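You operate a simulated robot arm through the tools that you are given. There is no shell and no other tool.

You run a simulated robot arm. Do the job below in one go: nothing can be reset, and whatever is moved stays where it is left.

TASK
Measure the paper core from the gauge bench's vee block in the length jig; reject it if under 260 mm.
Fine: push the slider up till the core meets the end wall, read, draw the slider back; a reject goes down the chute, a good core back in the vee block.

Only the result counts: the job must be done as asked and must still hold three seconds after the hand-in. Knocking over, shifting, dropping, spilling or breaking anything else fails it.

THE ROBOT
A 7-joint arm with a three-finger gripper, fixed in place. Base frame: the origin is at the foot of the arm, x ahead of it, y to its left, z up; the work surface is at about z = 0.85. Units: m, rad, N and s.
Its first joint turns from -2.897 to 2.897 rad. Payload 2.69 kg.
The tool frame sits at the grasp point between the pads (the TCP): z along the fingers, y along the line on which they close. The tips reach 0.03 m beyond it. The gripper opens to 0.128 m. The gripper's body begins 0.117 m behind the TCP.
Orientation is that of the tool frame in the base frame, as a unit quaternion [x, y, z, w]. With the fingers straight down and closing along the base's y, the tool's x points along the base's -x, its y along +y and its z along -z.

THE INTERFACE
- The arm moves only by the tool send_rows. Its argument "commands" is a list of rows, each an object (a shift or turn left out is 0, a gripper value left out holds the last) with "delta_pos": the shift along the tool's x, y, z in units of 50 mm (1.0 is 50 mm), a list of three; "dr": the turn, a rotation vector about the tool's x, y, z in units of 4 degrees (1.0 is 4 degrees), a list of three. In form: [{"delta_pos": [tx, ty, tz], "dr": [wx, wy, wz]}, ...]. A call has 1 to 20 rows; each row shifts and turns the commanded pose from where the row before left it, along the tool's axes as they then stand. "grip" is the closure in counts, from 0 (fully open) to 255 (shut), set as the call begins (left out, the last holds). A call with a number of a shift or a turn outside -1 to 1 is refused whole. Rows are played at 5 a second. More than 0.05 m and 0.15 rad between two rows, or a gripper value outside its range, and nothing of the call is played. Where a pose cannot be reached the arm comes as near as it can. A force on the tool above 90 N (or 10 N above the force at the start of the call, whichever is more), or a blocked arm, ends the call early, and 0.2 s more pass. The fingers move at their own pace and stop on an object; they squeeze with about 31 N. The grip force told is the motor's: it shows also when the fingers shut on nothing. Time passes only in rows, and 0.2 s behind the last, so rows that do not move let the fingers close. The reply holds the time, the measured pose of the TCP, the force on the tool along the base axes, the opening and the grip force, in the units named above and with some noise, with the torque about the TCP (base axes, N m) and any sound that the robot's microphone picked up.
- Cameras (640 x 400 px; columns grow to the right, rows downward): "scene" is fixed at [0.0495, 0.5002, 1.4278]; the picture's right is [-0.43, -0.90, 0.00], its down [-0.60, 0.28, -0.75] and it looks along [0.68, -0.32, -0.66] (base axes); focal length 321 px, centre (320, 200). "wrist" rides on the gripper at [0.058, 0.054, -0.131] in the tool frame; the picture's right is [-0.68, 0.74, 0.00], its down [-0.62, -0.57, -0.55] and it looks along [-0.40, -0.37, 0.84] (tool axes); focal length 234 px, centre (320, 200). There is no depth. A picture from a camera that has moved, and an enlarged one, comes with that camera's place and axes in the base frame and with its lens.
- grab_frame(camera): a new picture of that camera. No time passes.
- lift_body(by): slides the trunk up (or, below 0, down) by that many m; the arm rides with it, the base frame stays. It gives what a move gives, with no picture.
- zoom(camera, box): a new picture of the part [left, top, right, bottom] of that camera's present view, enlarged. No time passes.
- close_job(): hands the job in; it is judged then, once.

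Places have to be worked out from the pictures, the camera data and where the tool is seen. Open the gripper and draw the arm clear of the work before you hand the job in, unless the task says otherwise.

The tools are called after ">>>" as a command line: name --argument value ..., lists and objects as JSON in quotes. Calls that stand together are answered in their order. send_rows: Moves the arm, as the interface text tells. Its arguments: {"type":"object","properties":{"commands":{"type":"array","items":{"type":"object","properties":{"delta_pos":{"type":"array","items":{"type":"number"}},"dr":{"type":"array","items":{"type":"number"}}}}},"grip":{"type":"number"}},"required":["commands"]} The other tools are called the same way: lift_body (by) slides the trunk up or down; grab_frame (camera) takes a picture; zoom (camera, box) takes an enlarged picture of a part of a camera's view; close_job () hands the job in.

At the start:

```text
time: 0.0
position: [0.6047, 0.3469, 1.1603]
ee_rot: [0.0, 1.0, 0.0, 0.0]
force: [-0.8, -0.7, -0.2]
ft_torque: [0.0, 0.01, -0.01]
opening: 0.1279
grasp_force: 0.0
trunk travel left (down, up): [-0.15, 0.2]
```

scene: 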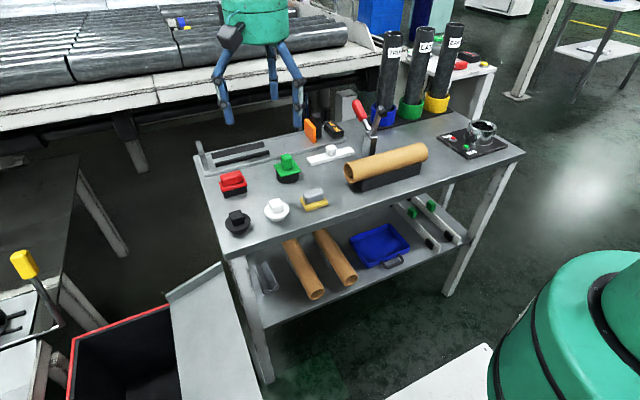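
wrist: 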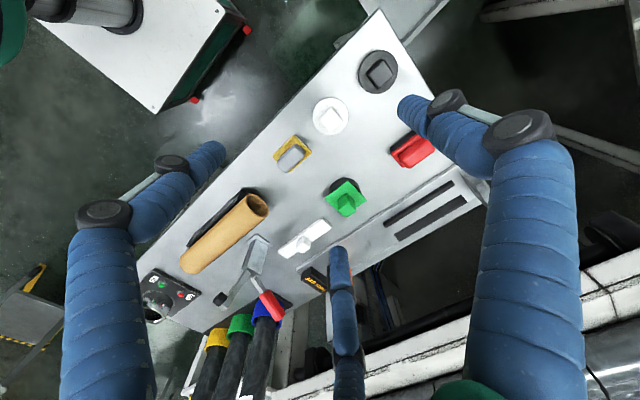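

I start by looking closely at the bench: the core in its vee block, the possible length jig, slider, and chute.

>>> zoom --camera "scene" --box '[180, 90, 380, 215]'

>>> zoom --camera "scene" --box '[320, 80, 540, 218]'

>>> zoom --camera "wrist" --box '[140, 140, 340, 265]'

>>> zoom --camera "wrist" --box '[300, 40, 500, 250]'

>>> zoom --camera "scene" --box '[0, 230, 280, 400]'

```text
3.20 times, centred on (280, 152) of scene
camera zoom: at [0.0495, 0.5002, 1.4278], right [-0.43, -0.9, 0.0], down [-0.6, 0.28, -0.75], along [0.68, -0.32, -0.66], focal length 1028 px, centre (448, 352)
```

zoom: 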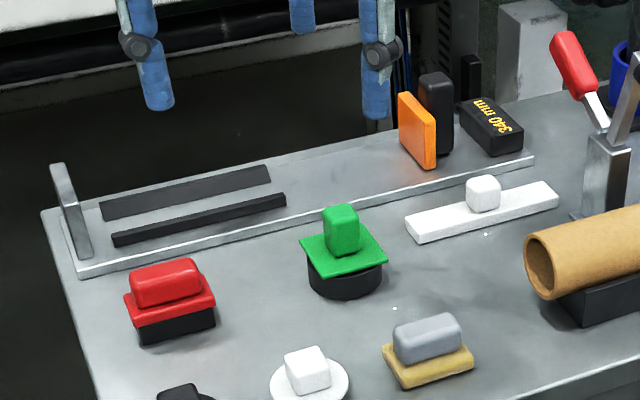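

```text
2.90 times, centred on (430, 149) of scene
camera zoom: at [0.0495, 0.5002, 1.4278], right [-0.43, -0.9, 0.0], down [-0.6, 0.28, -0.75], along [0.68, -0.32, -0.66], focal length 931 px, centre (1, 348)
```

zoom: 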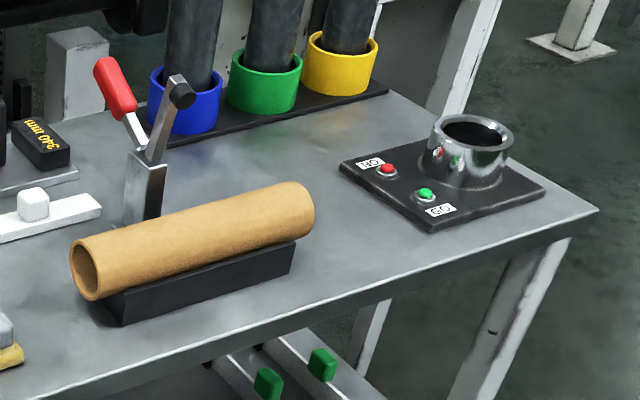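

```text
3.20 times, centred on (240, 202) of wrist
camera zoom: at [0.5488, 0.4006, 1.2923], right [0.68, 0.74, 0.0], down [0.62, -0.57, 0.55], along [0.4, -0.37, -0.84], focal length 749 px, centre (576, 192)
```

zoom: 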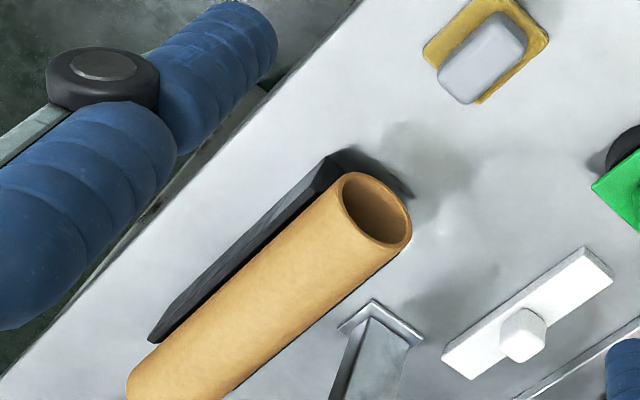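

```text
1.90 times, centred on (400, 145) of wrist
camera zoom: at [0.5488, 0.4006, 1.2923], right [0.68, 0.74, 0.0], down [0.62, -0.57, 0.55], along [0.4, -0.37, -0.84], focal length 446 px, centre (168, 305)
```

zoom: 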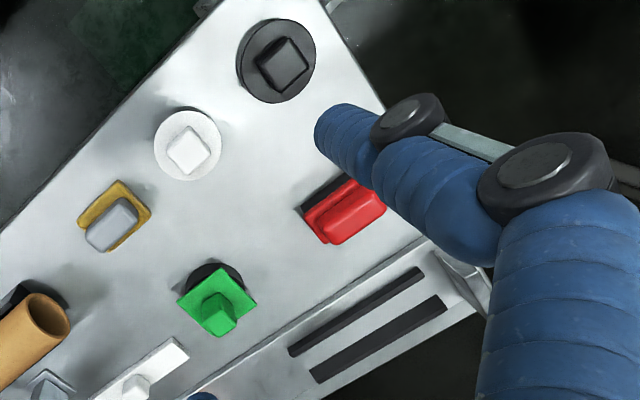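

```text
2.29 times, centred on (140, 315) of scene
camera zoom: at [0.0495, 0.5002, 1.4278], right [-0.43, -0.9, 0.0], down [-0.6, 0.28, -0.75], along [0.68, -0.32, -0.66], focal length 734 px, centre (731, -63)
```

zoom: 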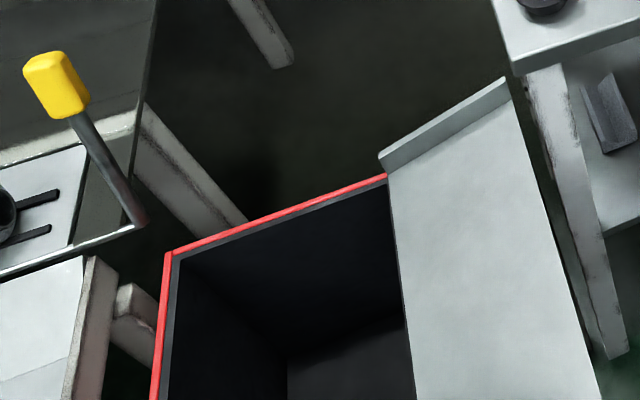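

The arm's hand looks more complicated than two plain fingers, so I zoom in on it before planning clearances. I also look at the jig and its display more closely.

>>> zoom --camera "scene" --box '[190, 0, 330, 135]'

>>> zoom --camera "scene" --box '[290, 110, 400, 180]'

>>> zoom --camera "wrist" --box '[230, 190, 420, 400]'

>>> zoom --camera "wrist" --box '[0, 0, 260, 200]'

```text
2.96 times, centred on (260, 68) of scene
camera zoom: at [0.0495, 0.5002, 1.4278], right [-0.43, -0.9, 0.0], down [-0.6, 0.28, -0.75], along [0.68, -0.32, -0.66], focal length 952 px, centre (498, 593)
```

zoom: 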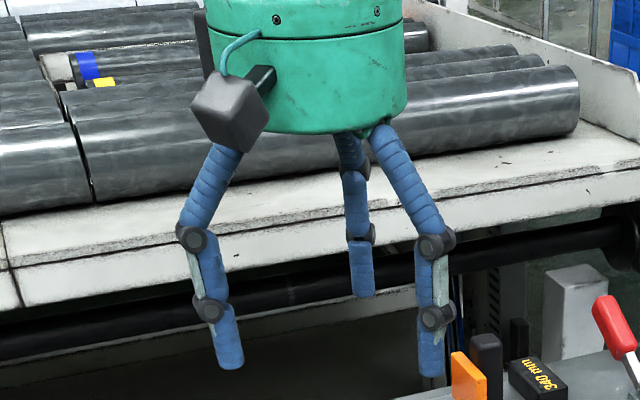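

```text
5.71 times, centred on (345, 145) of scene
camera zoom: at [0.0495, 0.5002, 1.4278], right [-0.43, -0.9, 0.0], down [-0.6, 0.28, -0.75], along [0.68, -0.32, -0.66], focal length 1835 px, centre (177, 514)
```

zoom: 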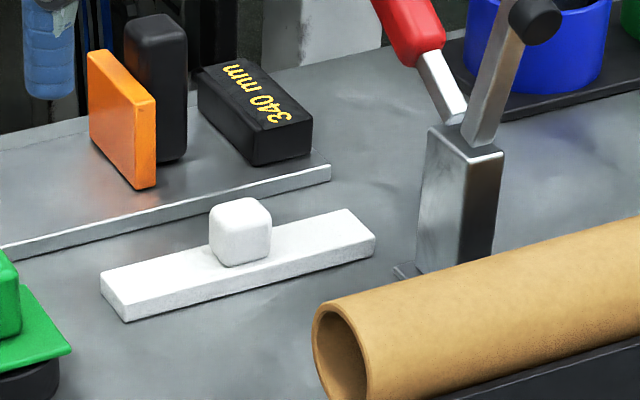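

```text
1.90 times, centred on (325, 295) of wrist
camera zoom: at [0.5488, 0.4006, 1.2923], right [0.68, 0.74, 0.0], down [0.62, -0.57, 0.55], along [0.4, -0.37, -0.84], focal length 446 px, centre (310, 19)
```

zoom: 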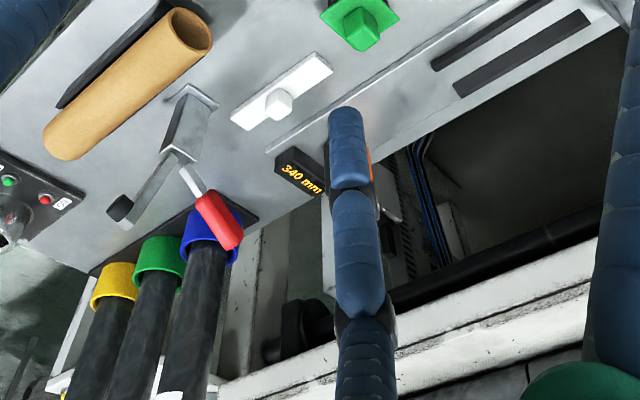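

```text
2.00 times, centred on (130, 100) of wrist
camera zoom: at [0.5488, 0.4006, 1.2923], right [0.68, 0.74, 0.0], down [0.62, -0.57, 0.55], along [0.4, -0.37, -0.84], focal length 468 px, centre (700, 400)
```

zoom: 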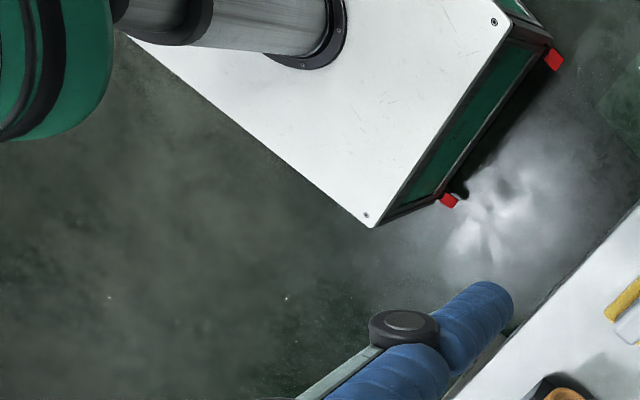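

The picture shows a three-digit hand, unlike the text; I close it partway in free air to see how it actually moves.

>>> send_rows --commands '[{"delta_pos": [0, 0, 0]}, {"delta_pos": [0, 0, 0]}, {"delta_pos": [0, 0, 0]}]' --grip 140

>>> zoom --camera "scene" --box '[190, 0, 330, 135]'

>>> grab_frame --camera "wrist"

```text
time: 0.8
position: [0.6041, 0.3478, 1.1602]
ee_rot: [0.0, 1.0, 0.0, 0.0]
force: [-1.1, -0.3, 0.2]
ft_torque: [0.01, 0.03, 0.02]
opening: 0.0577
grasp_force: 0.0
trunk travel left (down, up): [-0.15, 0.2]
```

```text
2.96 times, centred on (260, 68) of scene
camera zoom: at [0.0495, 0.5002, 1.4278], right [-0.43, -0.9, 0.0], down [-0.6, 0.28, -0.75], along [0.68, -0.32, -0.66], focal length 952 px, centre (498, 593)
```

zoom: 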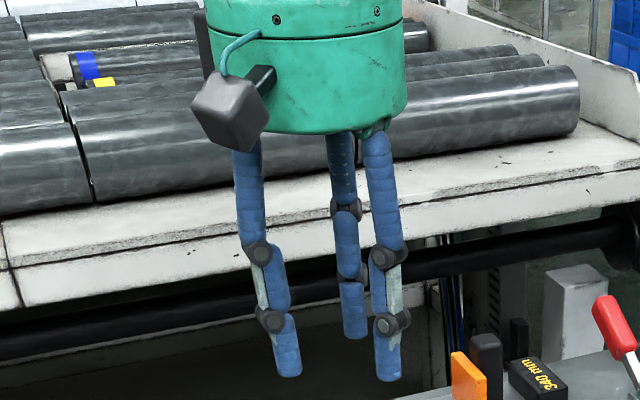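

```text
taken
camera wrist: at [0.5487, 0.4006, 1.2923], right [0.68, 0.74, 0.0], down [0.62, -0.57, 0.55], along [0.4, -0.37, -0.84], focal length 234 px, centre (320, 200)
```

wrist: 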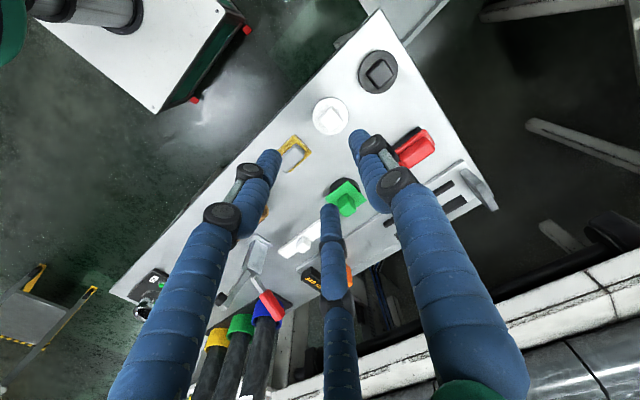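

All three digits close inward together, with the +y digit opposing the other two, so a core lying along tool x will be held properly. I move out over the bench for a closer wrist view of the jig.

>>> send_rows --commands '[{"delta_pos": [-1, 0.5, 0]}, {"delta_pos": [-1, 0.5, 0]}, {"delta_pos": [-1, 0, 0]}, {"delta_pos": [0, 0, 0]}]' --grip 0

>>> grab_frame --camera "wrist"

>>> grab_frame --camera "scene"

```text
refused: row 1 steps farther than a row can; nothing moved
```

```text
taken
camera wrist: at [0.5487, 0.4006, 1.2923], right [0.68, 0.74, 0.0], down [0.62, -0.57, 0.55], along [0.4, -0.37, -0.84], focal length 234 px, centre (320, 200)
```

wrist: 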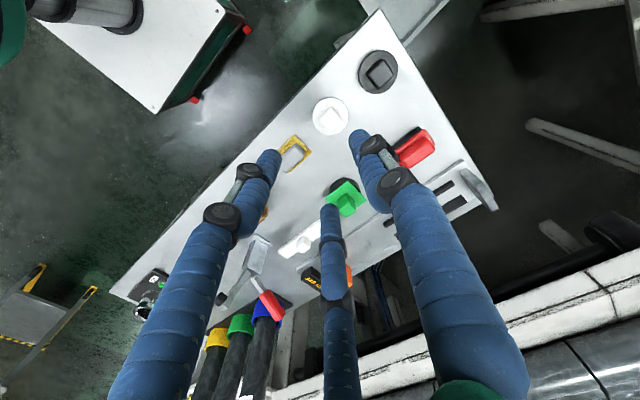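

```text
taken
```

scene: 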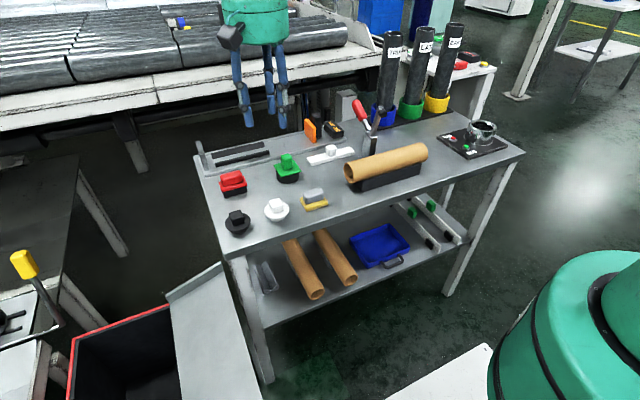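

The combined step exceeded 50 mm, so the call was refused; I resend it with smaller steps.

>>> send_rows --commands '[{"delta_pos": [-0.75, 0.25, 0]}, {"delta_pos": [-0.75, 0.25, 0]}, {"delta_pos": [-0.75, 0.25, 0]}, {"delta_pos": [-0.75, 0.25, 0]}, {"delta_pos": [0, 0, 0]}]' --grip 0

>>> grab_frame --camera "wrist"

```text
time: 2.0
position: [0.7561, 0.3976, 1.16]
ee_rot: [0.0, 1.0, 0.0, 0.0]
force: [0.4, 1.1, -1.3]
ft_torque: [-0.04, 0.05, 0.01]
opening: 0.1282
grasp_force: 0.1
trunk travel left (down, up): [-0.15, 0.2]
```

```text
taken
camera wrist: at [0.6996, 0.4512, 1.2917], right [0.68, 0.74, 0.0], down [0.62, -0.57, 0.55], along [0.4, -0.37, -0.84], focal length 234 px, centre (320, 200)
```

wrist: 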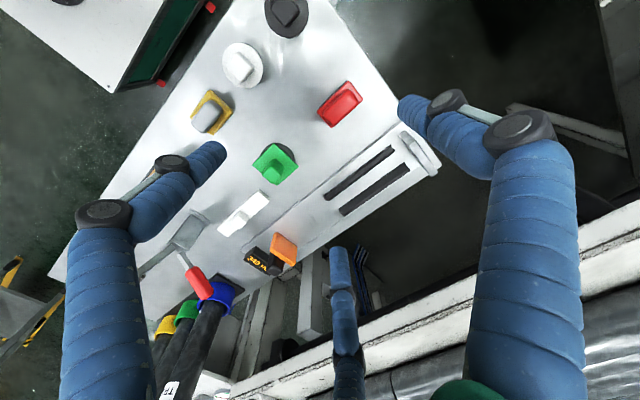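

Good view of the jig now: end wall at the top right, two rails, orange slider and display at the lower left. I zoom in on them for measurement.

>>> zoom --camera "wrist" --box '[290, 110, 450, 230]'

>>> zoom --camera "wrist" --box '[200, 180, 340, 300]'

>>> zoom --camera "wrist" --box '[220, 0, 380, 110]'

```text
3.33 times, centred on (370, 170) of wrist
camera zoom: at [0.6996, 0.4512, 1.2917], right [0.68, 0.74, 0.0], down [0.62, -0.57, 0.55], along [0.4, -0.37, -0.84], focal length 781 px, centre (153, 300)
```

zoom: 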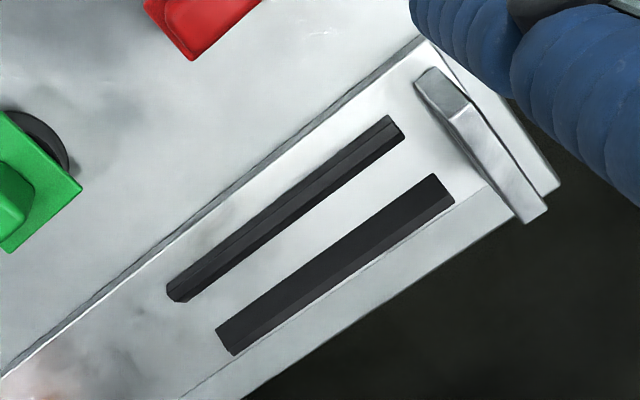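

```text
3.33 times, centred on (270, 240) of wrist
camera zoom: at [0.6996, 0.4512, 1.2917], right [0.68, 0.74, 0.0], down [0.62, -0.57, 0.55], along [0.4, -0.37, -0.84], focal length 781 px, centre (487, 67)
```

zoom: 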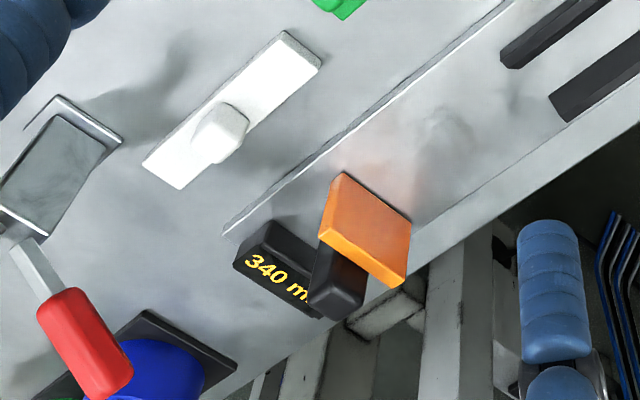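

```text
3.64 times, centred on (300, 55) of wrist
camera zoom: at [0.6996, 0.4512, 1.2917], right [0.68, 0.74, 0.0], down [0.62, -0.57, 0.55], along [0.4, -0.37, -0.84], focal length 852 px, centre (393, 727)
```

zoom: 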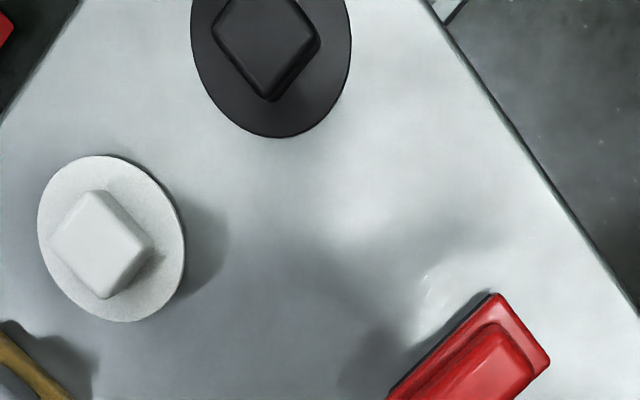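

The jig reads out as: end wall face at y≈0.465, x≈0.90–0.975; rails at x≈0.91 and 0.957 from y≈0.28 to 0.44; slider face at y≈0.125 (display 340 mm agrees). I turn the hand 90° so its closing line runs along base x (core lies along y), staying high.

>>> send_rows --commands '[{"dr": [0, 0, -1]}, {"dr": [0, 0, -1]}, {"dr": [0, 0, -1]}, {"dr": [0, 0, -1]}, {"dr": [0, 0, -1]}, {"dr": [0, 0, -1]}, {"dr": [0, 0, -1]}, {"dr": [0, 0, -1]}, {"dr": [0, 0, -1]}, {"dr": [0, 0, -1]}, {"dr": [0, 0, -1]}, {"dr": [0, 0, -1]}, {"dr": [0, 0, -1]}, {"dr": [0, 0, -1]}, {"dr": [0, 0, -1]}, {"dr": [0, 0, -1]}, {"dr": [0, 0, -1]}, {"dr": [0, 0, -1]}, {"dr": [0, 0, -1]}, {"dr": [0, 0, -1]}]'

>>> send_rows --commands '[{"dr": [0, 0, -1]}, {"dr": [0, 0, -1]}, {"dr": [0, 0, -0.5]}, {"dr": [0, 0, 0]}]'

>>> grab_frame --camera "wrist"

>>> grab_frame --camera "scene"

```text
time: 6.2
position: [0.7555, 0.3972, 1.162]
ee_rot: [-0.642, 0.767, 0.0, 0.0]
force: [-0.4, -0.5, -0.7]
ft_torque: [0.03, 0.0, -0.01]
opening: 0.1283
grasp_force: 0.1
trunk travel left (down, up): [-0.15, 0.2]
```

```text
time: 7.2
position: [0.7555, 0.3968, 1.162]
ee_rot: [0.707, -0.707, 0.0, -0.001]
force: [-1.2, 0.7, -0.1]
ft_torque: [0.0, 0.02, -0.04]
opening: 0.1281
grasp_force: 0.0
trunk travel left (down, up): [-0.15, 0.2]
```

```text
taken
camera wrist: at [0.7038, 0.3383, 1.2924], right [-0.74, 0.68, 0.0], down [0.57, 0.62, 0.55], along [0.37, 0.4, -0.84], focal length 234 px, centre (320, 200)
```

wrist: 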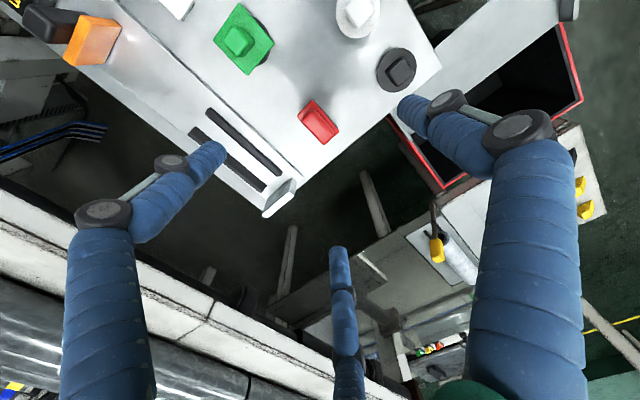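

```text
taken
```

scene: 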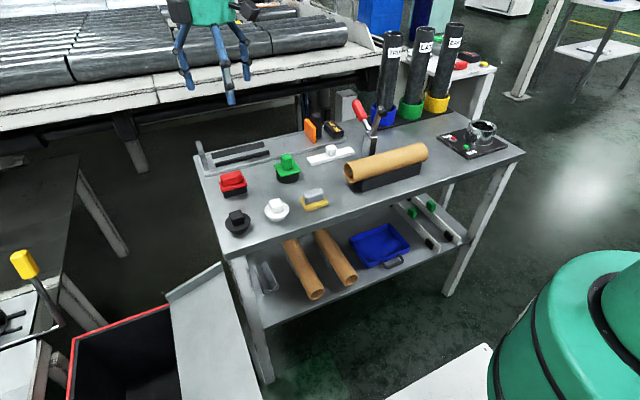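

The hand is now turned (tool x along −y, tool y along −x). I swing back toward the robot to look over the chute area on the left.

>>> send_rows --commands '[{"delta_pos": [0.1, 0.85, 0]}, {"delta_pos": [0.1, 0.85, 0]}, {"delta_pos": [0.1, 0.85, 0]}, {"delta_pos": [0.1, 0.85, 0]}, {"delta_pos": [0.1, 0.85, 0]}, {"delta_pos": [0.1, 0.85, 0]}, {"delta_pos": [0, 0, 0]}]'

>>> grab_frame --camera "wrist"

```text
time: 8.8
position: [0.4985, 0.3686, 1.1608]
ee_rot: [-0.707, 0.707, 0.0, 0.001]
force: [-0.1, 0.4, 0.4]
ft_torque: [0.04, -0.04, 0.01]
opening: 0.1279
grasp_force: 0.1
trunk travel left (down, up): [-0.15, 0.2]
```

```text
taken
camera wrist: at [0.4467, 0.3092, 1.2919], right [-0.74, 0.68, 0.0], down [0.57, 0.62, 0.55], along [0.37, 0.4, -0.84], focal length 234 px, centre (320, 200)
```

wrist: 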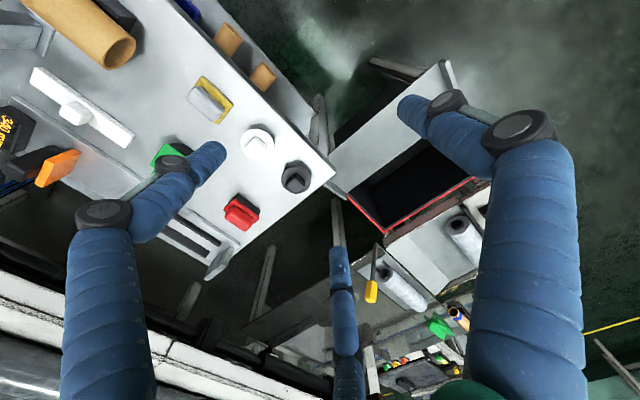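

The chute plate and red-rimmed bin lie left of the bench corner. I zoom in to locate the chute's edges and slope.

>>> zoom --camera "wrist" --box '[290, 40, 510, 250]'

>>> zoom --camera "wrist" --box '[0, 0, 240, 200]'

```text
1.90 times, centred on (400, 145) of wrist
camera zoom: at [0.4467, 0.3092, 1.2919], right [-0.74, 0.68, 0.0], down [0.57, 0.62, 0.55], along [0.37, 0.4, -0.84], focal length 446 px, centre (168, 305)
```

zoom: 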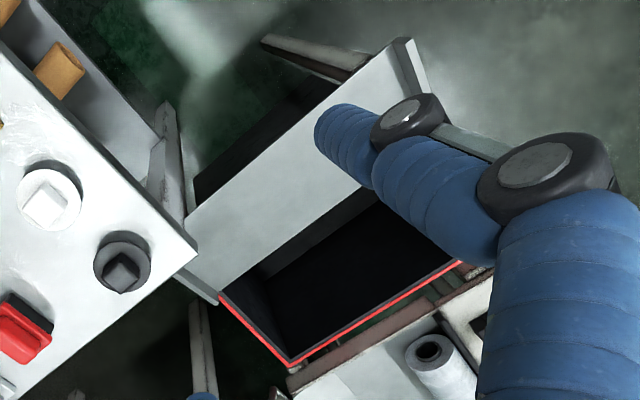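

```text
2.00 times, centred on (120, 100) of wrist
camera zoom: at [0.4467, 0.3092, 1.2919], right [-0.74, 0.68, 0.0], down [0.57, 0.62, 0.55], along [0.37, 0.4, -0.84], focal length 468 px, centre (720, 400)
```

zoom: 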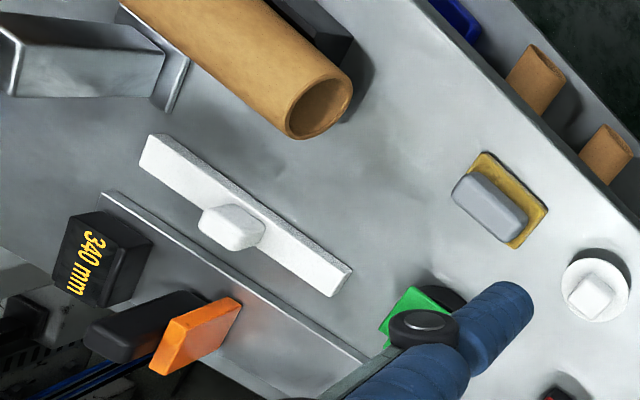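

Triangulating the two views: the chute plate spans x≈0.28–0.67, from y≈0.51 (z≈0.70) down to y≈0.685 (z≈0.60) where the bin begins. Now I go over to the vee block for a close view of the core.

>>> send_rows --commands '[{"delta_pos": [0.9, -0.17, 0.16]}, {"delta_pos": [0.9, -0.17, 0.16]}, {"delta_pos": [0.9, -0.17, 0.16]}, {"delta_pos": [0.9, -0.17, 0.16]}, {"delta_pos": [0.9, -0.17, 0.16]}, {"delta_pos": [0.9, -0.17, 0.16]}, {"delta_pos": [0.9, -0.17, 0.16]}, {"delta_pos": [0.9, -0.17, 0.16]}, {"delta_pos": [0.9, -0.17, 0.16]}, {"delta_pos": [0.9, -0.17, 0.16]}, {"delta_pos": [0, 0, 0]}]'

>>> grab_frame --camera "wrist"

>>> grab_frame --camera "scene"

```text
time: 11.2
position: [0.5862, -0.0844, 1.0811]
ee_rot: [-0.707, 0.707, 0.0, 0.0]
force: [1.8, -0.2, -0.2]
ft_torque: [0.07, 0.02, 0.02]
opening: 0.1281
grasp_force: 0.1
trunk travel left (down, up): [-0.15, 0.2]
```

```text
taken
camera wrist: at [0.535, -0.143, 1.2124], right [-0.74, 0.68, 0.0], down [0.57, 0.62, 0.55], along [0.37, 0.4, -0.84], focal length 234 px, centre (320, 200)
```

wrist: 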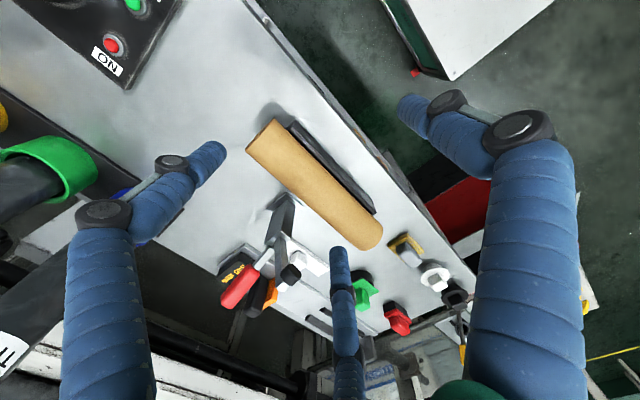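

```text
taken
```

scene: 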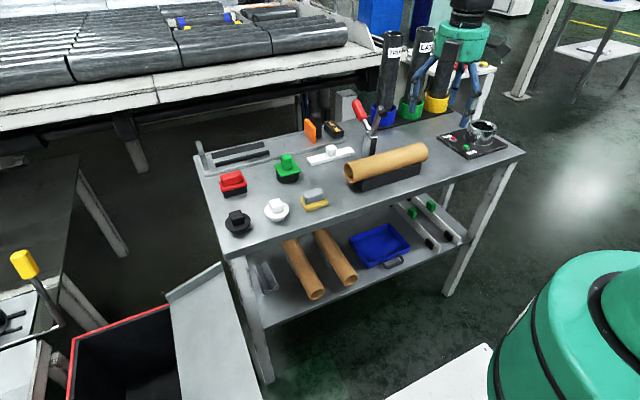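

The core and its vee block are in clear view. I zoom to measure the core's axis, ends and clearances.

>>> zoom --camera "wrist" --box '[230, 100, 400, 260]'

>>> zoom --camera "wrist" --box '[200, 180, 440, 350]'

```text
2.50 times, centred on (315, 180) of wrist
camera zoom: at [0.535, -0.143, 1.2124], right [-0.74, 0.68, 0.0], down [0.57, 0.62, 0.55], along [0.37, 0.4, -0.84], focal length 585 px, centre (332, 250)
```

zoom: 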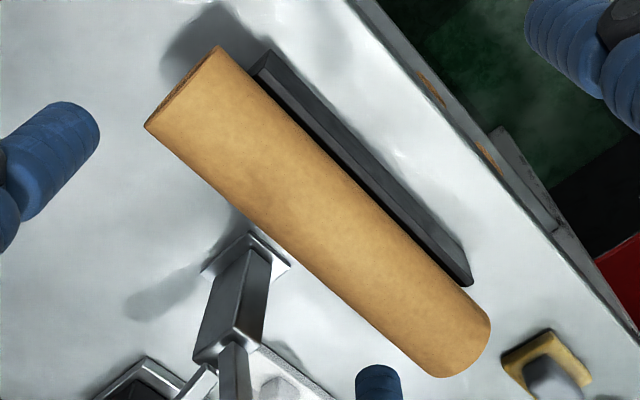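

```text
2.35 times, centred on (320, 265) of wrist
camera zoom: at [0.535, -0.143, 1.2124], right [-0.74, 0.68, 0.0], down [0.57, 0.62, 0.55], along [0.37, 0.4, -0.84], focal length 551 px, centre (320, 47)
```

zoom: 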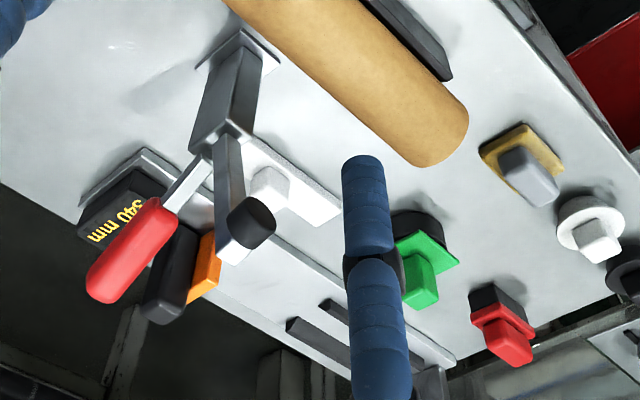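

Core measures about 58 mm in diameter, axis at x≈0.66, spanning y≈−0.126 to +0.13. I need the vee block's height to choose the grasp height, so I zoom from the fixed camera.

>>> zoom --camera "scene" --box '[335, 145, 395, 200]'

>>> zoom --camera "scene" --box '[390, 130, 440, 190]'

```text
7.27 times, centred on (365, 172) of scene
camera zoom: at [0.0495, 0.5002, 1.4278], right [-0.43, -0.9, 0.0], down [-0.6, 0.28, -0.75], along [0.68, -0.32, -0.66], focal length 2336 px, centre (-7, 400)
```

zoom: 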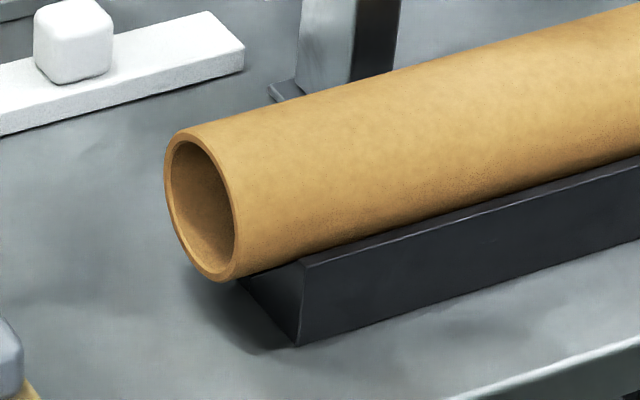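

```text
6.67 times, centred on (415, 160) of scene
camera zoom: at [0.0495, 0.5002, 1.4278], right [-0.43, -0.9, 0.0], down [-0.6, 0.28, -0.75], along [0.68, -0.32, -0.66], focal length 2141 px, centre (-313, 467)
```

zoom: 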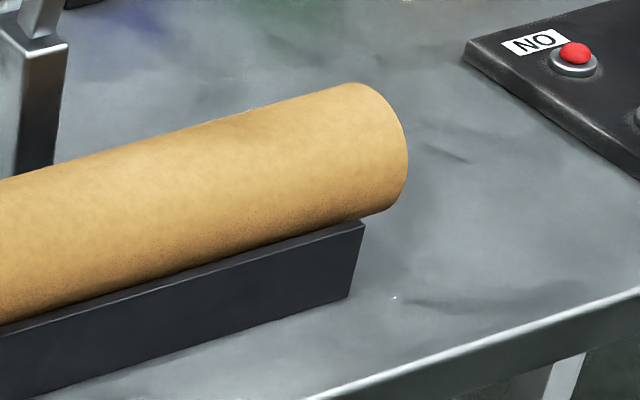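

Scene and wrist agree: core axis at x≈0.661, z≈0.897, centre y≈0, and vee block top at z≈0.888. The raised clamp's knob sits near (0.71, 0, 1.03), so I will grip the core off-centre at y≈−0.07 with a pre-narrowed opening; first I go above that point and check alignment.

>>> send_rows --commands '[{"delta_pos": [0, -0.5, 0]}, {"delta_pos": [-0.1, -0.5, 0]}, {"delta_pos": [-0.19, -0.5, 0]}, {"delta_pos": [0, 0, 0]}]' --grip 110

>>> grab_frame --camera "wrist"

>>> zoom --camera "scene" --box '[320, 30, 480, 200]'

```text
time: 12.2
position: [0.661, -0.0674, 1.0816]
ee_rot: [-0.707, 0.707, 0.0, -0.001]
force: [0.1, 0.4, -0.1]
ft_torque: [0.0, 0.04, -0.01]
opening: 0.0728
grasp_force: 0.1
trunk travel left (down, up): [-0.15, 0.2]
```

```text
taken
camera wrist: at [0.61, -0.1269, 1.213], right [-0.74, 0.68, 0.0], down [0.57, 0.62, 0.55], along [0.37, 0.4, -0.84], focal length 234 px, centre (320, 200)
```

wrist: 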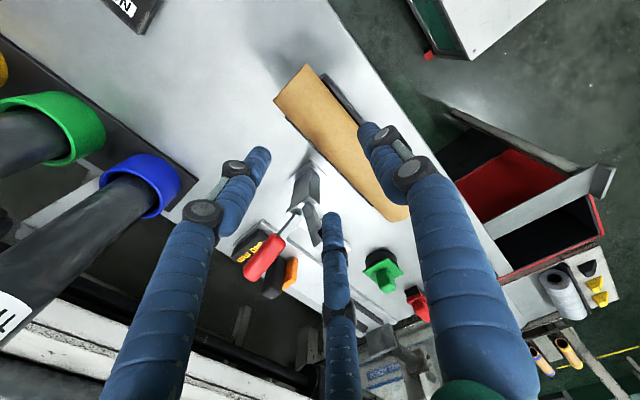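

```text
2.35 times, centred on (400, 115) of scene
camera zoom: at [0.0495, 0.5002, 1.4278], right [-0.43, -0.9, 0.0], down [-0.6, 0.28, -0.75], along [0.68, -0.32, -0.66], focal length 756 px, centre (132, 400)
```

zoom: 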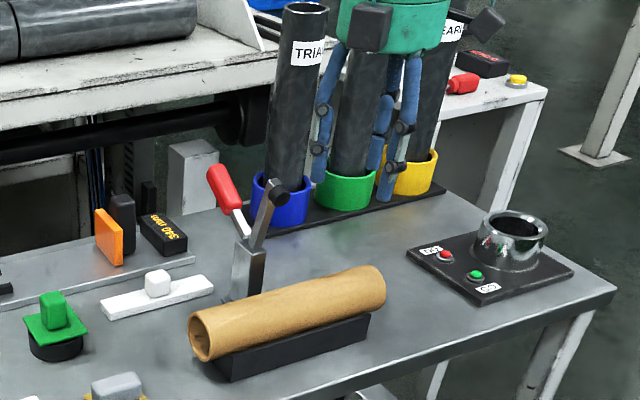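

The core's near axis checks out at x≈0.66 and the fingers straddle it with the opening at 73 mm. I descend slowly while watching the force for any unexpected contact.

>>> send_rows --commands '[{"delta_pos": [0, 0, 0.5]}, {"delta_pos": [0, 0, 0.5]}, {"delta_pos": [0, 0, 0.5]}, {"delta_pos": [0, 0, 0.5]}, {"delta_pos": [0, 0, 0.3]}, {"delta_pos": [0, 0, 0.2]}, {"delta_pos": [0, 0, 0.1]}, {"delta_pos": [0, 0, 0.1]}, {"delta_pos": [0, 0, 0.1]}, {"delta_pos": [0, 0, 0.1]}, {"delta_pos": [0, 0, 0]}]'

>>> grab_frame --camera "wrist"

>>> zoom --camera "scene" --box '[320, 60, 460, 200]'

```text
time: 14.6
position: [0.6652, -0.0689, 0.9394]
ee_rot: [0.707, -0.707, 0.004, -0.003]
force: [38.8, -1.1, 44.4]
ft_torque: [1.31, -1.55, -0.17]
opening: 0.0958
grasp_force: 15.7
trunk travel left (down, up): [-0.15, 0.2]
```

```text
taken
camera wrist: at [0.6124, -0.1274, 1.0706], right [-0.74, 0.68, -0.01], down [0.56, 0.62, 0.55], along [0.38, 0.4, -0.83], focal length 234 px, centre (320, 200)
```

wrist: 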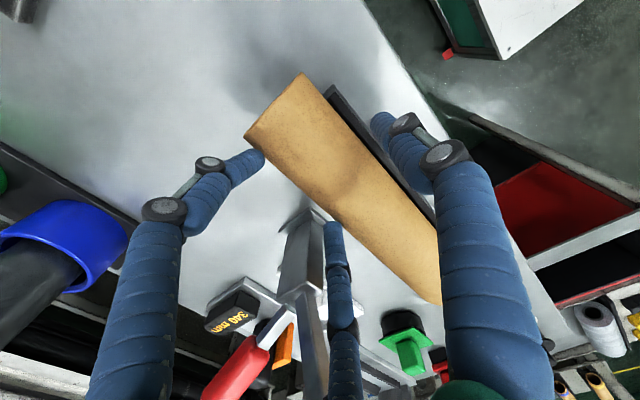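

```text
2.86 times, centred on (390, 130) of scene
camera zoom: at [0.0495, 0.5002, 1.4278], right [-0.43, -0.9, 0.0], down [-0.6, 0.28, -0.75], along [0.68, -0.32, -0.66], focal length 918 px, centre (120, 400)
```

zoom: 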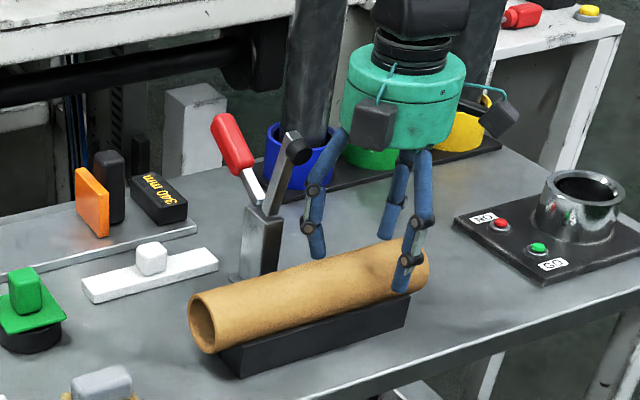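

The force reading (contact ~17 mm to +x and ~30 mm to +y of the TCP) shows the three digits are real: one of the paired digits landed on the core's far top side. I back straight up, and will turn the hand 60° so a single digit goes on the far side by the clamp, and offset the TCP accordingly.

>>> send_rows --commands '[{"delta_pos": [0, 0, -0.5]}, {"delta_pos": [0, 0, -0.8]}, {"delta_pos": [0, 0, -0.8]}, {"delta_pos": [0, 0, -0.8]}, {"delta_pos": [0, 0, -0.6]}, {"delta_pos": [0, 0, 0]}]'

>>> grab_frame --camera "wrist"

>>> zoom --camera "scene" --box '[320, 60, 460, 200]'

```text
time: 16.0
position: [0.6591, -0.0684, 1.1113]
ee_rot: [0.707, -0.707, -0.001, 0.0]
force: [-0.6, 0.0, 0.1]
ft_torque: [-0.01, -0.05, 0.0]
opening: 0.0729
grasp_force: 0.0
trunk travel left (down, up): [-0.15, 0.2]
```

```text
taken
camera wrist: at [0.6075, -0.1268, 1.2432], right [-0.74, 0.68, 0.0], down [0.57, 0.62, 0.55], along [0.37, 0.4, -0.84], focal length 234 px, centre (320, 200)
```

wrist: 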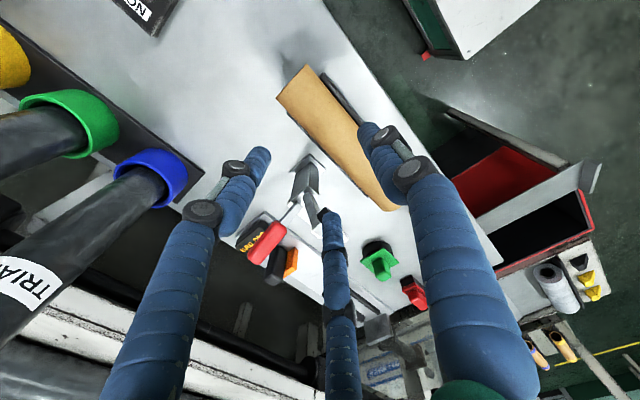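

```text
2.86 times, centred on (390, 130) of scene
camera zoom: at [0.0495, 0.5002, 1.4278], right [-0.43, -0.9, 0.0], down [-0.6, 0.28, -0.75], along [0.68, -0.32, -0.66], focal length 918 px, centre (120, 400)
```

zoom: 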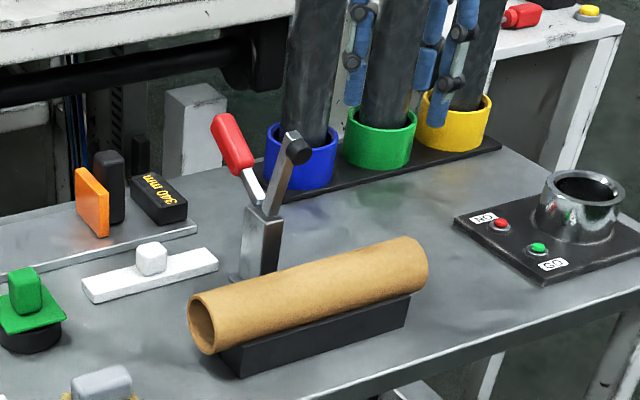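

The core is undisturbed. Now I turn the hand 60° about its own axis at this safe height.

>>> send_rows --commands '[{"dr": [0, 0, -1]}, {"dr": [0, 0, -1]}, {"dr": [0, 0, -1]}, {"dr": [0, 0, -1]}, {"dr": [0, 0, -1]}, {"dr": [0, 0, -1]}, {"dr": [0, 0, -1]}, {"dr": [0, 0, -1]}, {"dr": [0, 0, -1]}, {"dr": [0, 0, -1]}, {"dr": [0, 0, -1]}, {"dr": [0, 0, -1]}, {"dr": [0, 0, -1]}, {"dr": [0, 0, -1]}, {"dr": [0, 0, -1]}, {"dr": [0, 0, 0]}]' --grip 0

>>> grab_frame --camera "wrist"

>>> grab_frame --camera "scene"

```text
time: 19.4
position: [0.6609, -0.0673, 1.1111]
ee_rot: [0.966, -0.258, 0.0, 0.001]
force: [-0.4, -0.3, 0.7]
ft_torque: [-0.01, 0.0, 0.02]
opening: 0.1279
grasp_force: 0.1
trunk travel left (down, up): [-0.15, 0.2]
```

```text
taken
camera wrist: at [0.6861, -0.1443, 1.2422], right [-0.95, -0.3, 0.0], down [-0.25, 0.8, 0.55], along [-0.16, 0.52, -0.84], focal length 234 px, centre (320, 200)
```

wrist: 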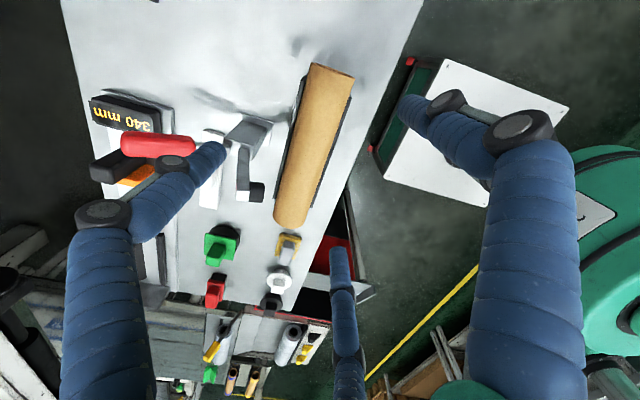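

```text
taken
```

scene: 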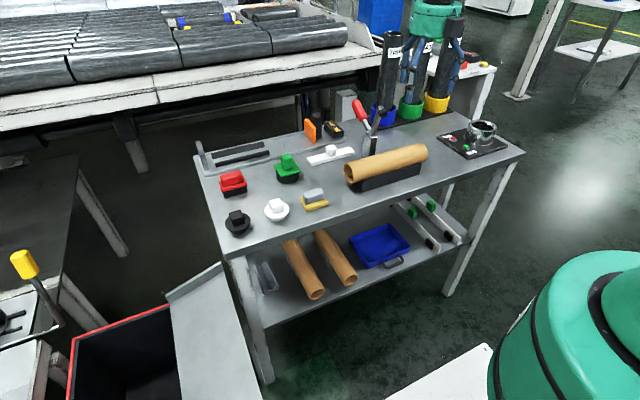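

The hand now has one digit toward the far side and two toward the near side, with tool axes x≈(0.866,−0.5), y≈(−0.5,−0.866). I shift to (0.648, −0.062) and descend to just above the final height, checking forces.

>>> send_rows --commands '[{"delta_pos": [-0.276, 0.037, 0]}, {"delta_pos": [0, 0, 0.5]}, {"delta_pos": [0, 0, 0.5]}, {"delta_pos": [0, 0, 0.5]}, {"delta_pos": [0, 0, 0.5]}, {"delta_pos": [0, 0, 0.5]}, {"delta_pos": [0, 0, 0.3]}, {"delta_pos": [0, 0, 0.3]}, {"delta_pos": [0, 0, 0.2]}, {"delta_pos": [0, 0, 0]}]'

>>> grab_frame --camera "wrist"

>>> zoom --camera "scene" --box '[320, 60, 460, 200]'

```text
time: 21.6
position: [0.6456, -0.0633, 0.9456]
ee_rot: [0.966, -0.258, 0.0, 0.0]
force: [-0.7, 1.1, -0.1]
ft_torque: [0.02, 0.01, -0.02]
opening: 0.1283
grasp_force: 0.1
trunk travel left (down, up): [-0.15, 0.2]
```

```text
taken
camera wrist: at [0.6728, -0.1394, 1.0774], right [-0.95, -0.3, 0.0], down [-0.25, 0.8, 0.55], along [-0.16, 0.52, -0.84], focal length 234 px, centre (320, 200)
```

wrist: 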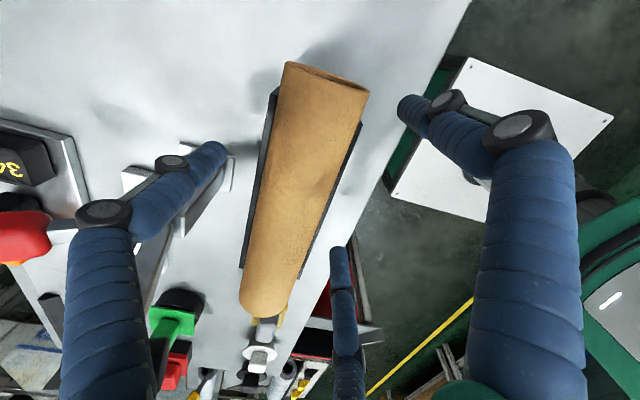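

```text
2.86 times, centred on (390, 130) of scene
camera zoom: at [0.0495, 0.5002, 1.4278], right [-0.43, -0.9, 0.0], down [-0.6, 0.28, -0.75], along [0.68, -0.32, -0.66], focal length 918 px, centre (120, 400)
```

zoom: 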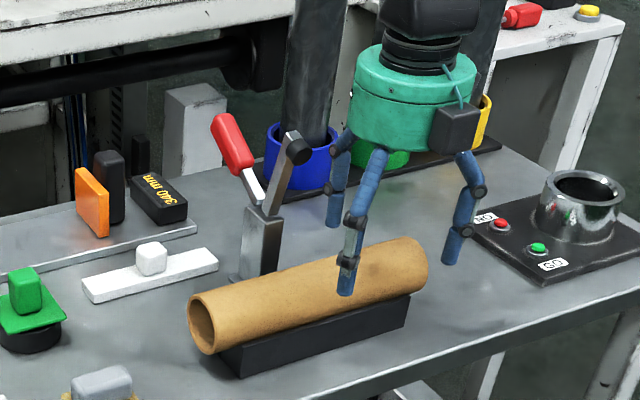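

No contact so far and the fingers clearly straddle the core, which ends at y≈−0.125. I nudge +5 mm in y and go down to tip height just over the vee block top.

>>> send_rows --commands '[{"delta_pos": [-0.033, -0.097, 0]}, {"delta_pos": [0, 0, 0.2]}, {"delta_pos": [0, 0, 0.15]}, {"delta_pos": [0, 0, 0.1]}, {"delta_pos": [0, 0, 0.05]}, {"delta_pos": [0, 0, 0]}]'

>>> zoom --camera "scene" --box '[330, 90, 450, 200]'

```text
time: 23.0
position: [0.6481, -0.0573, 0.922]
ee_rot: [0.966, -0.259, 0.0, -0.001]
force: [-1.0, 0.6, -0.2]
ft_torque: [0.01, 0.0, 0.04]
opening: 0.128
grasp_force: 0.1
trunk travel left (down, up): [-0.15, 0.2]
```

```text
3.64 times, centred on (390, 145) of scene
camera zoom: at [0.0495, 0.5002, 1.4278], right [-0.43, -0.9, 0.0], down [-0.6, 0.28, -0.75], along [0.68, -0.32, -0.66], focal length 1168 px, centre (66, 400)
```

zoom: 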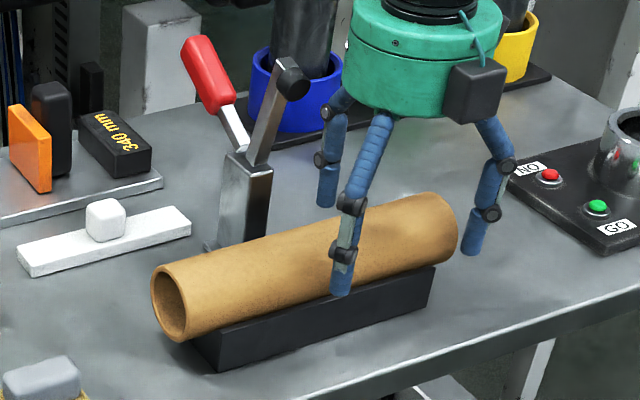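

Height is 0.922 with no contact. I close in stages, first to about 98 mm, and check for one-sided contact.

>>> send_rows --commands '[{"delta_pos": [0, 0, 0]}, {"delta_pos": [0, 0, 0]}]' --grip 60

>>> grab_frame --camera "wrist"

```text
time: 23.6
position: [0.648, -0.0579, 0.9215]
ee_rot: [0.966, -0.26, 0.0, 0.0]
force: [0.7, 0.5, 0.6]
ft_torque: [-0.01, 0.03, -0.01]
opening: 0.0979
grasp_force: 0.0
trunk travel left (down, up): [-0.15, 0.2]
```

```text
taken
camera wrist: at [0.674, -0.1341, 1.0525], right [-0.95, -0.3, 0.0], down [-0.25, 0.8, 0.55], along [-0.16, 0.52, -0.84], focal length 234 px, centre (320, 200)
```

wrist: 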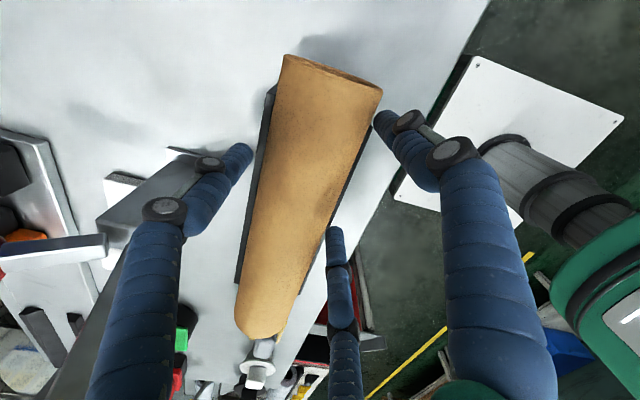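

Nearly closed with no load; the far digit still has a small gap. I close a bit more in two small stages and watch the side force.

>>> send_rows --commands '[{"delta_pos": [0, 0, 0]}, {"delta_pos": [0, 0, 0]}]' --grip 80

>>> grab_frame --camera "wrist"

```text
time: 24.2
position: [0.6481, -0.0575, 0.9215]
ee_rot: [0.966, -0.259, 0.0, 0.0]
force: [0.9, 0.0, -0.1]
ft_torque: [0.0, -0.03, 0.0]
opening: 0.0877
grasp_force: 0.0
trunk travel left (down, up): [-0.15, 0.2]
```

```text
taken
camera wrist: at [0.674, -0.1341, 1.0525], right [-0.95, -0.3, 0.0], down [-0.25, 0.8, 0.55], along [-0.16, 0.52, -0.84], focal length 234 px, centre (320, 200)
```

wrist: 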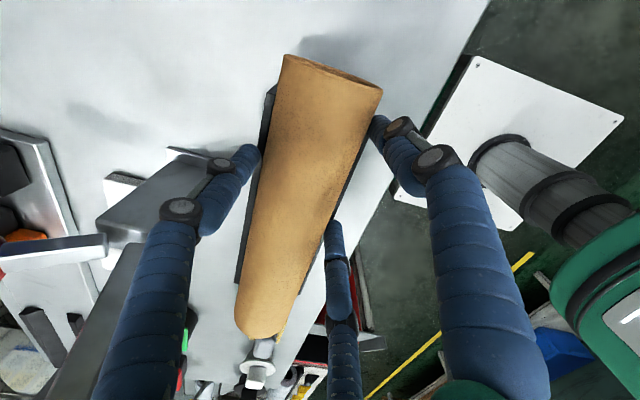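

Still unloaded at 88 mm; I keep closing.

>>> send_rows --commands '[{"delta_pos": [0, 0, 0]}, {"delta_pos": [0, 0, 0]}]' --grip 95

>>> grab_frame --camera "wrist"

```text
time: 24.8
position: [0.6477, -0.0584, 0.9212]
ee_rot: [0.966, -0.259, 0.0, -0.001]
force: [-4.7, 0.5, 2.4]
ft_torque: [0.0, 0.12, 0.04]
opening: 0.0826
grasp_force: 30.8
trunk travel left (down, up): [-0.15, 0.2]
```

```text
taken
camera wrist: at [0.6735, -0.134, 1.0526], right [-0.95, -0.3, 0.0], down [-0.25, 0.8, 0.55], along [-0.16, 0.52, -0.84], focal length 234 px, centre (320, 200)
```

wrist: 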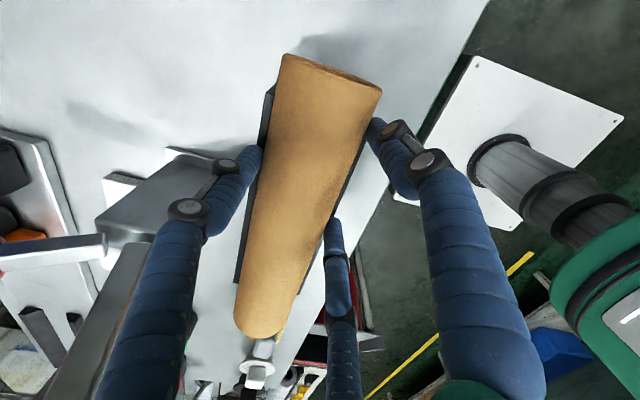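

The grip has closed evenly at 82.6 mm with 31 N and almost no side force. I set a firm grip and lift straight up a little to test the hold.

>>> send_rows --commands '[{"delta_pos": [0, 0, 0]}, {"delta_pos": [0, 0, 0]}, {"delta_pos": [0, 0, -0.2]}, {"delta_pos": [0, 0, -0.4]}, {"delta_pos": [0, 0, -0.4]}, {"delta_pos": [0, 0, 0]}]' --grip 255

>>> grab_frame --camera "wrist"

>>> zoom --camera "scene" --box '[330, 70, 450, 190]'

```text
time: 26.2
position: [0.6478, -0.0575, 0.971]
ee_rot: [0.966, -0.26, 0.0, 0.0]
force: [0.1, 0.0, 0.3]
ft_torque: [0.0, 0.01, -0.01]
opening: 0.0017
grasp_force: 31.0
trunk travel left (down, up): [-0.15, 0.2]
```

```text
taken
camera wrist: at [0.6737, -0.1339, 1.1031], right [-0.95, -0.3, 0.0], down [-0.25, 0.8, 0.55], along [-0.16, 0.52, -0.84], focal length 234 px, centre (320, 200)
```

wrist: 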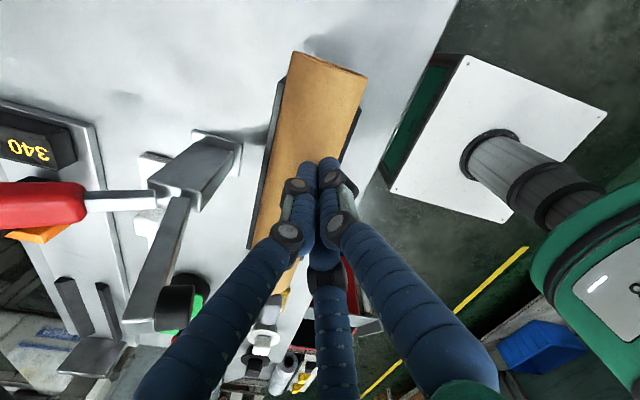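

```text
3.33 times, centred on (390, 130) of scene
camera zoom: at [0.0495, 0.5002, 1.4278], right [-0.43, -0.9, 0.0], down [-0.6, 0.28, -0.75], along [0.68, -0.32, -0.66], focal length 1071 px, centre (87, 433)
```

zoom: 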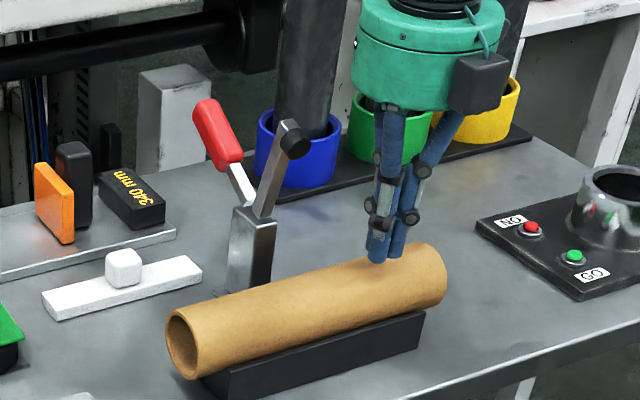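

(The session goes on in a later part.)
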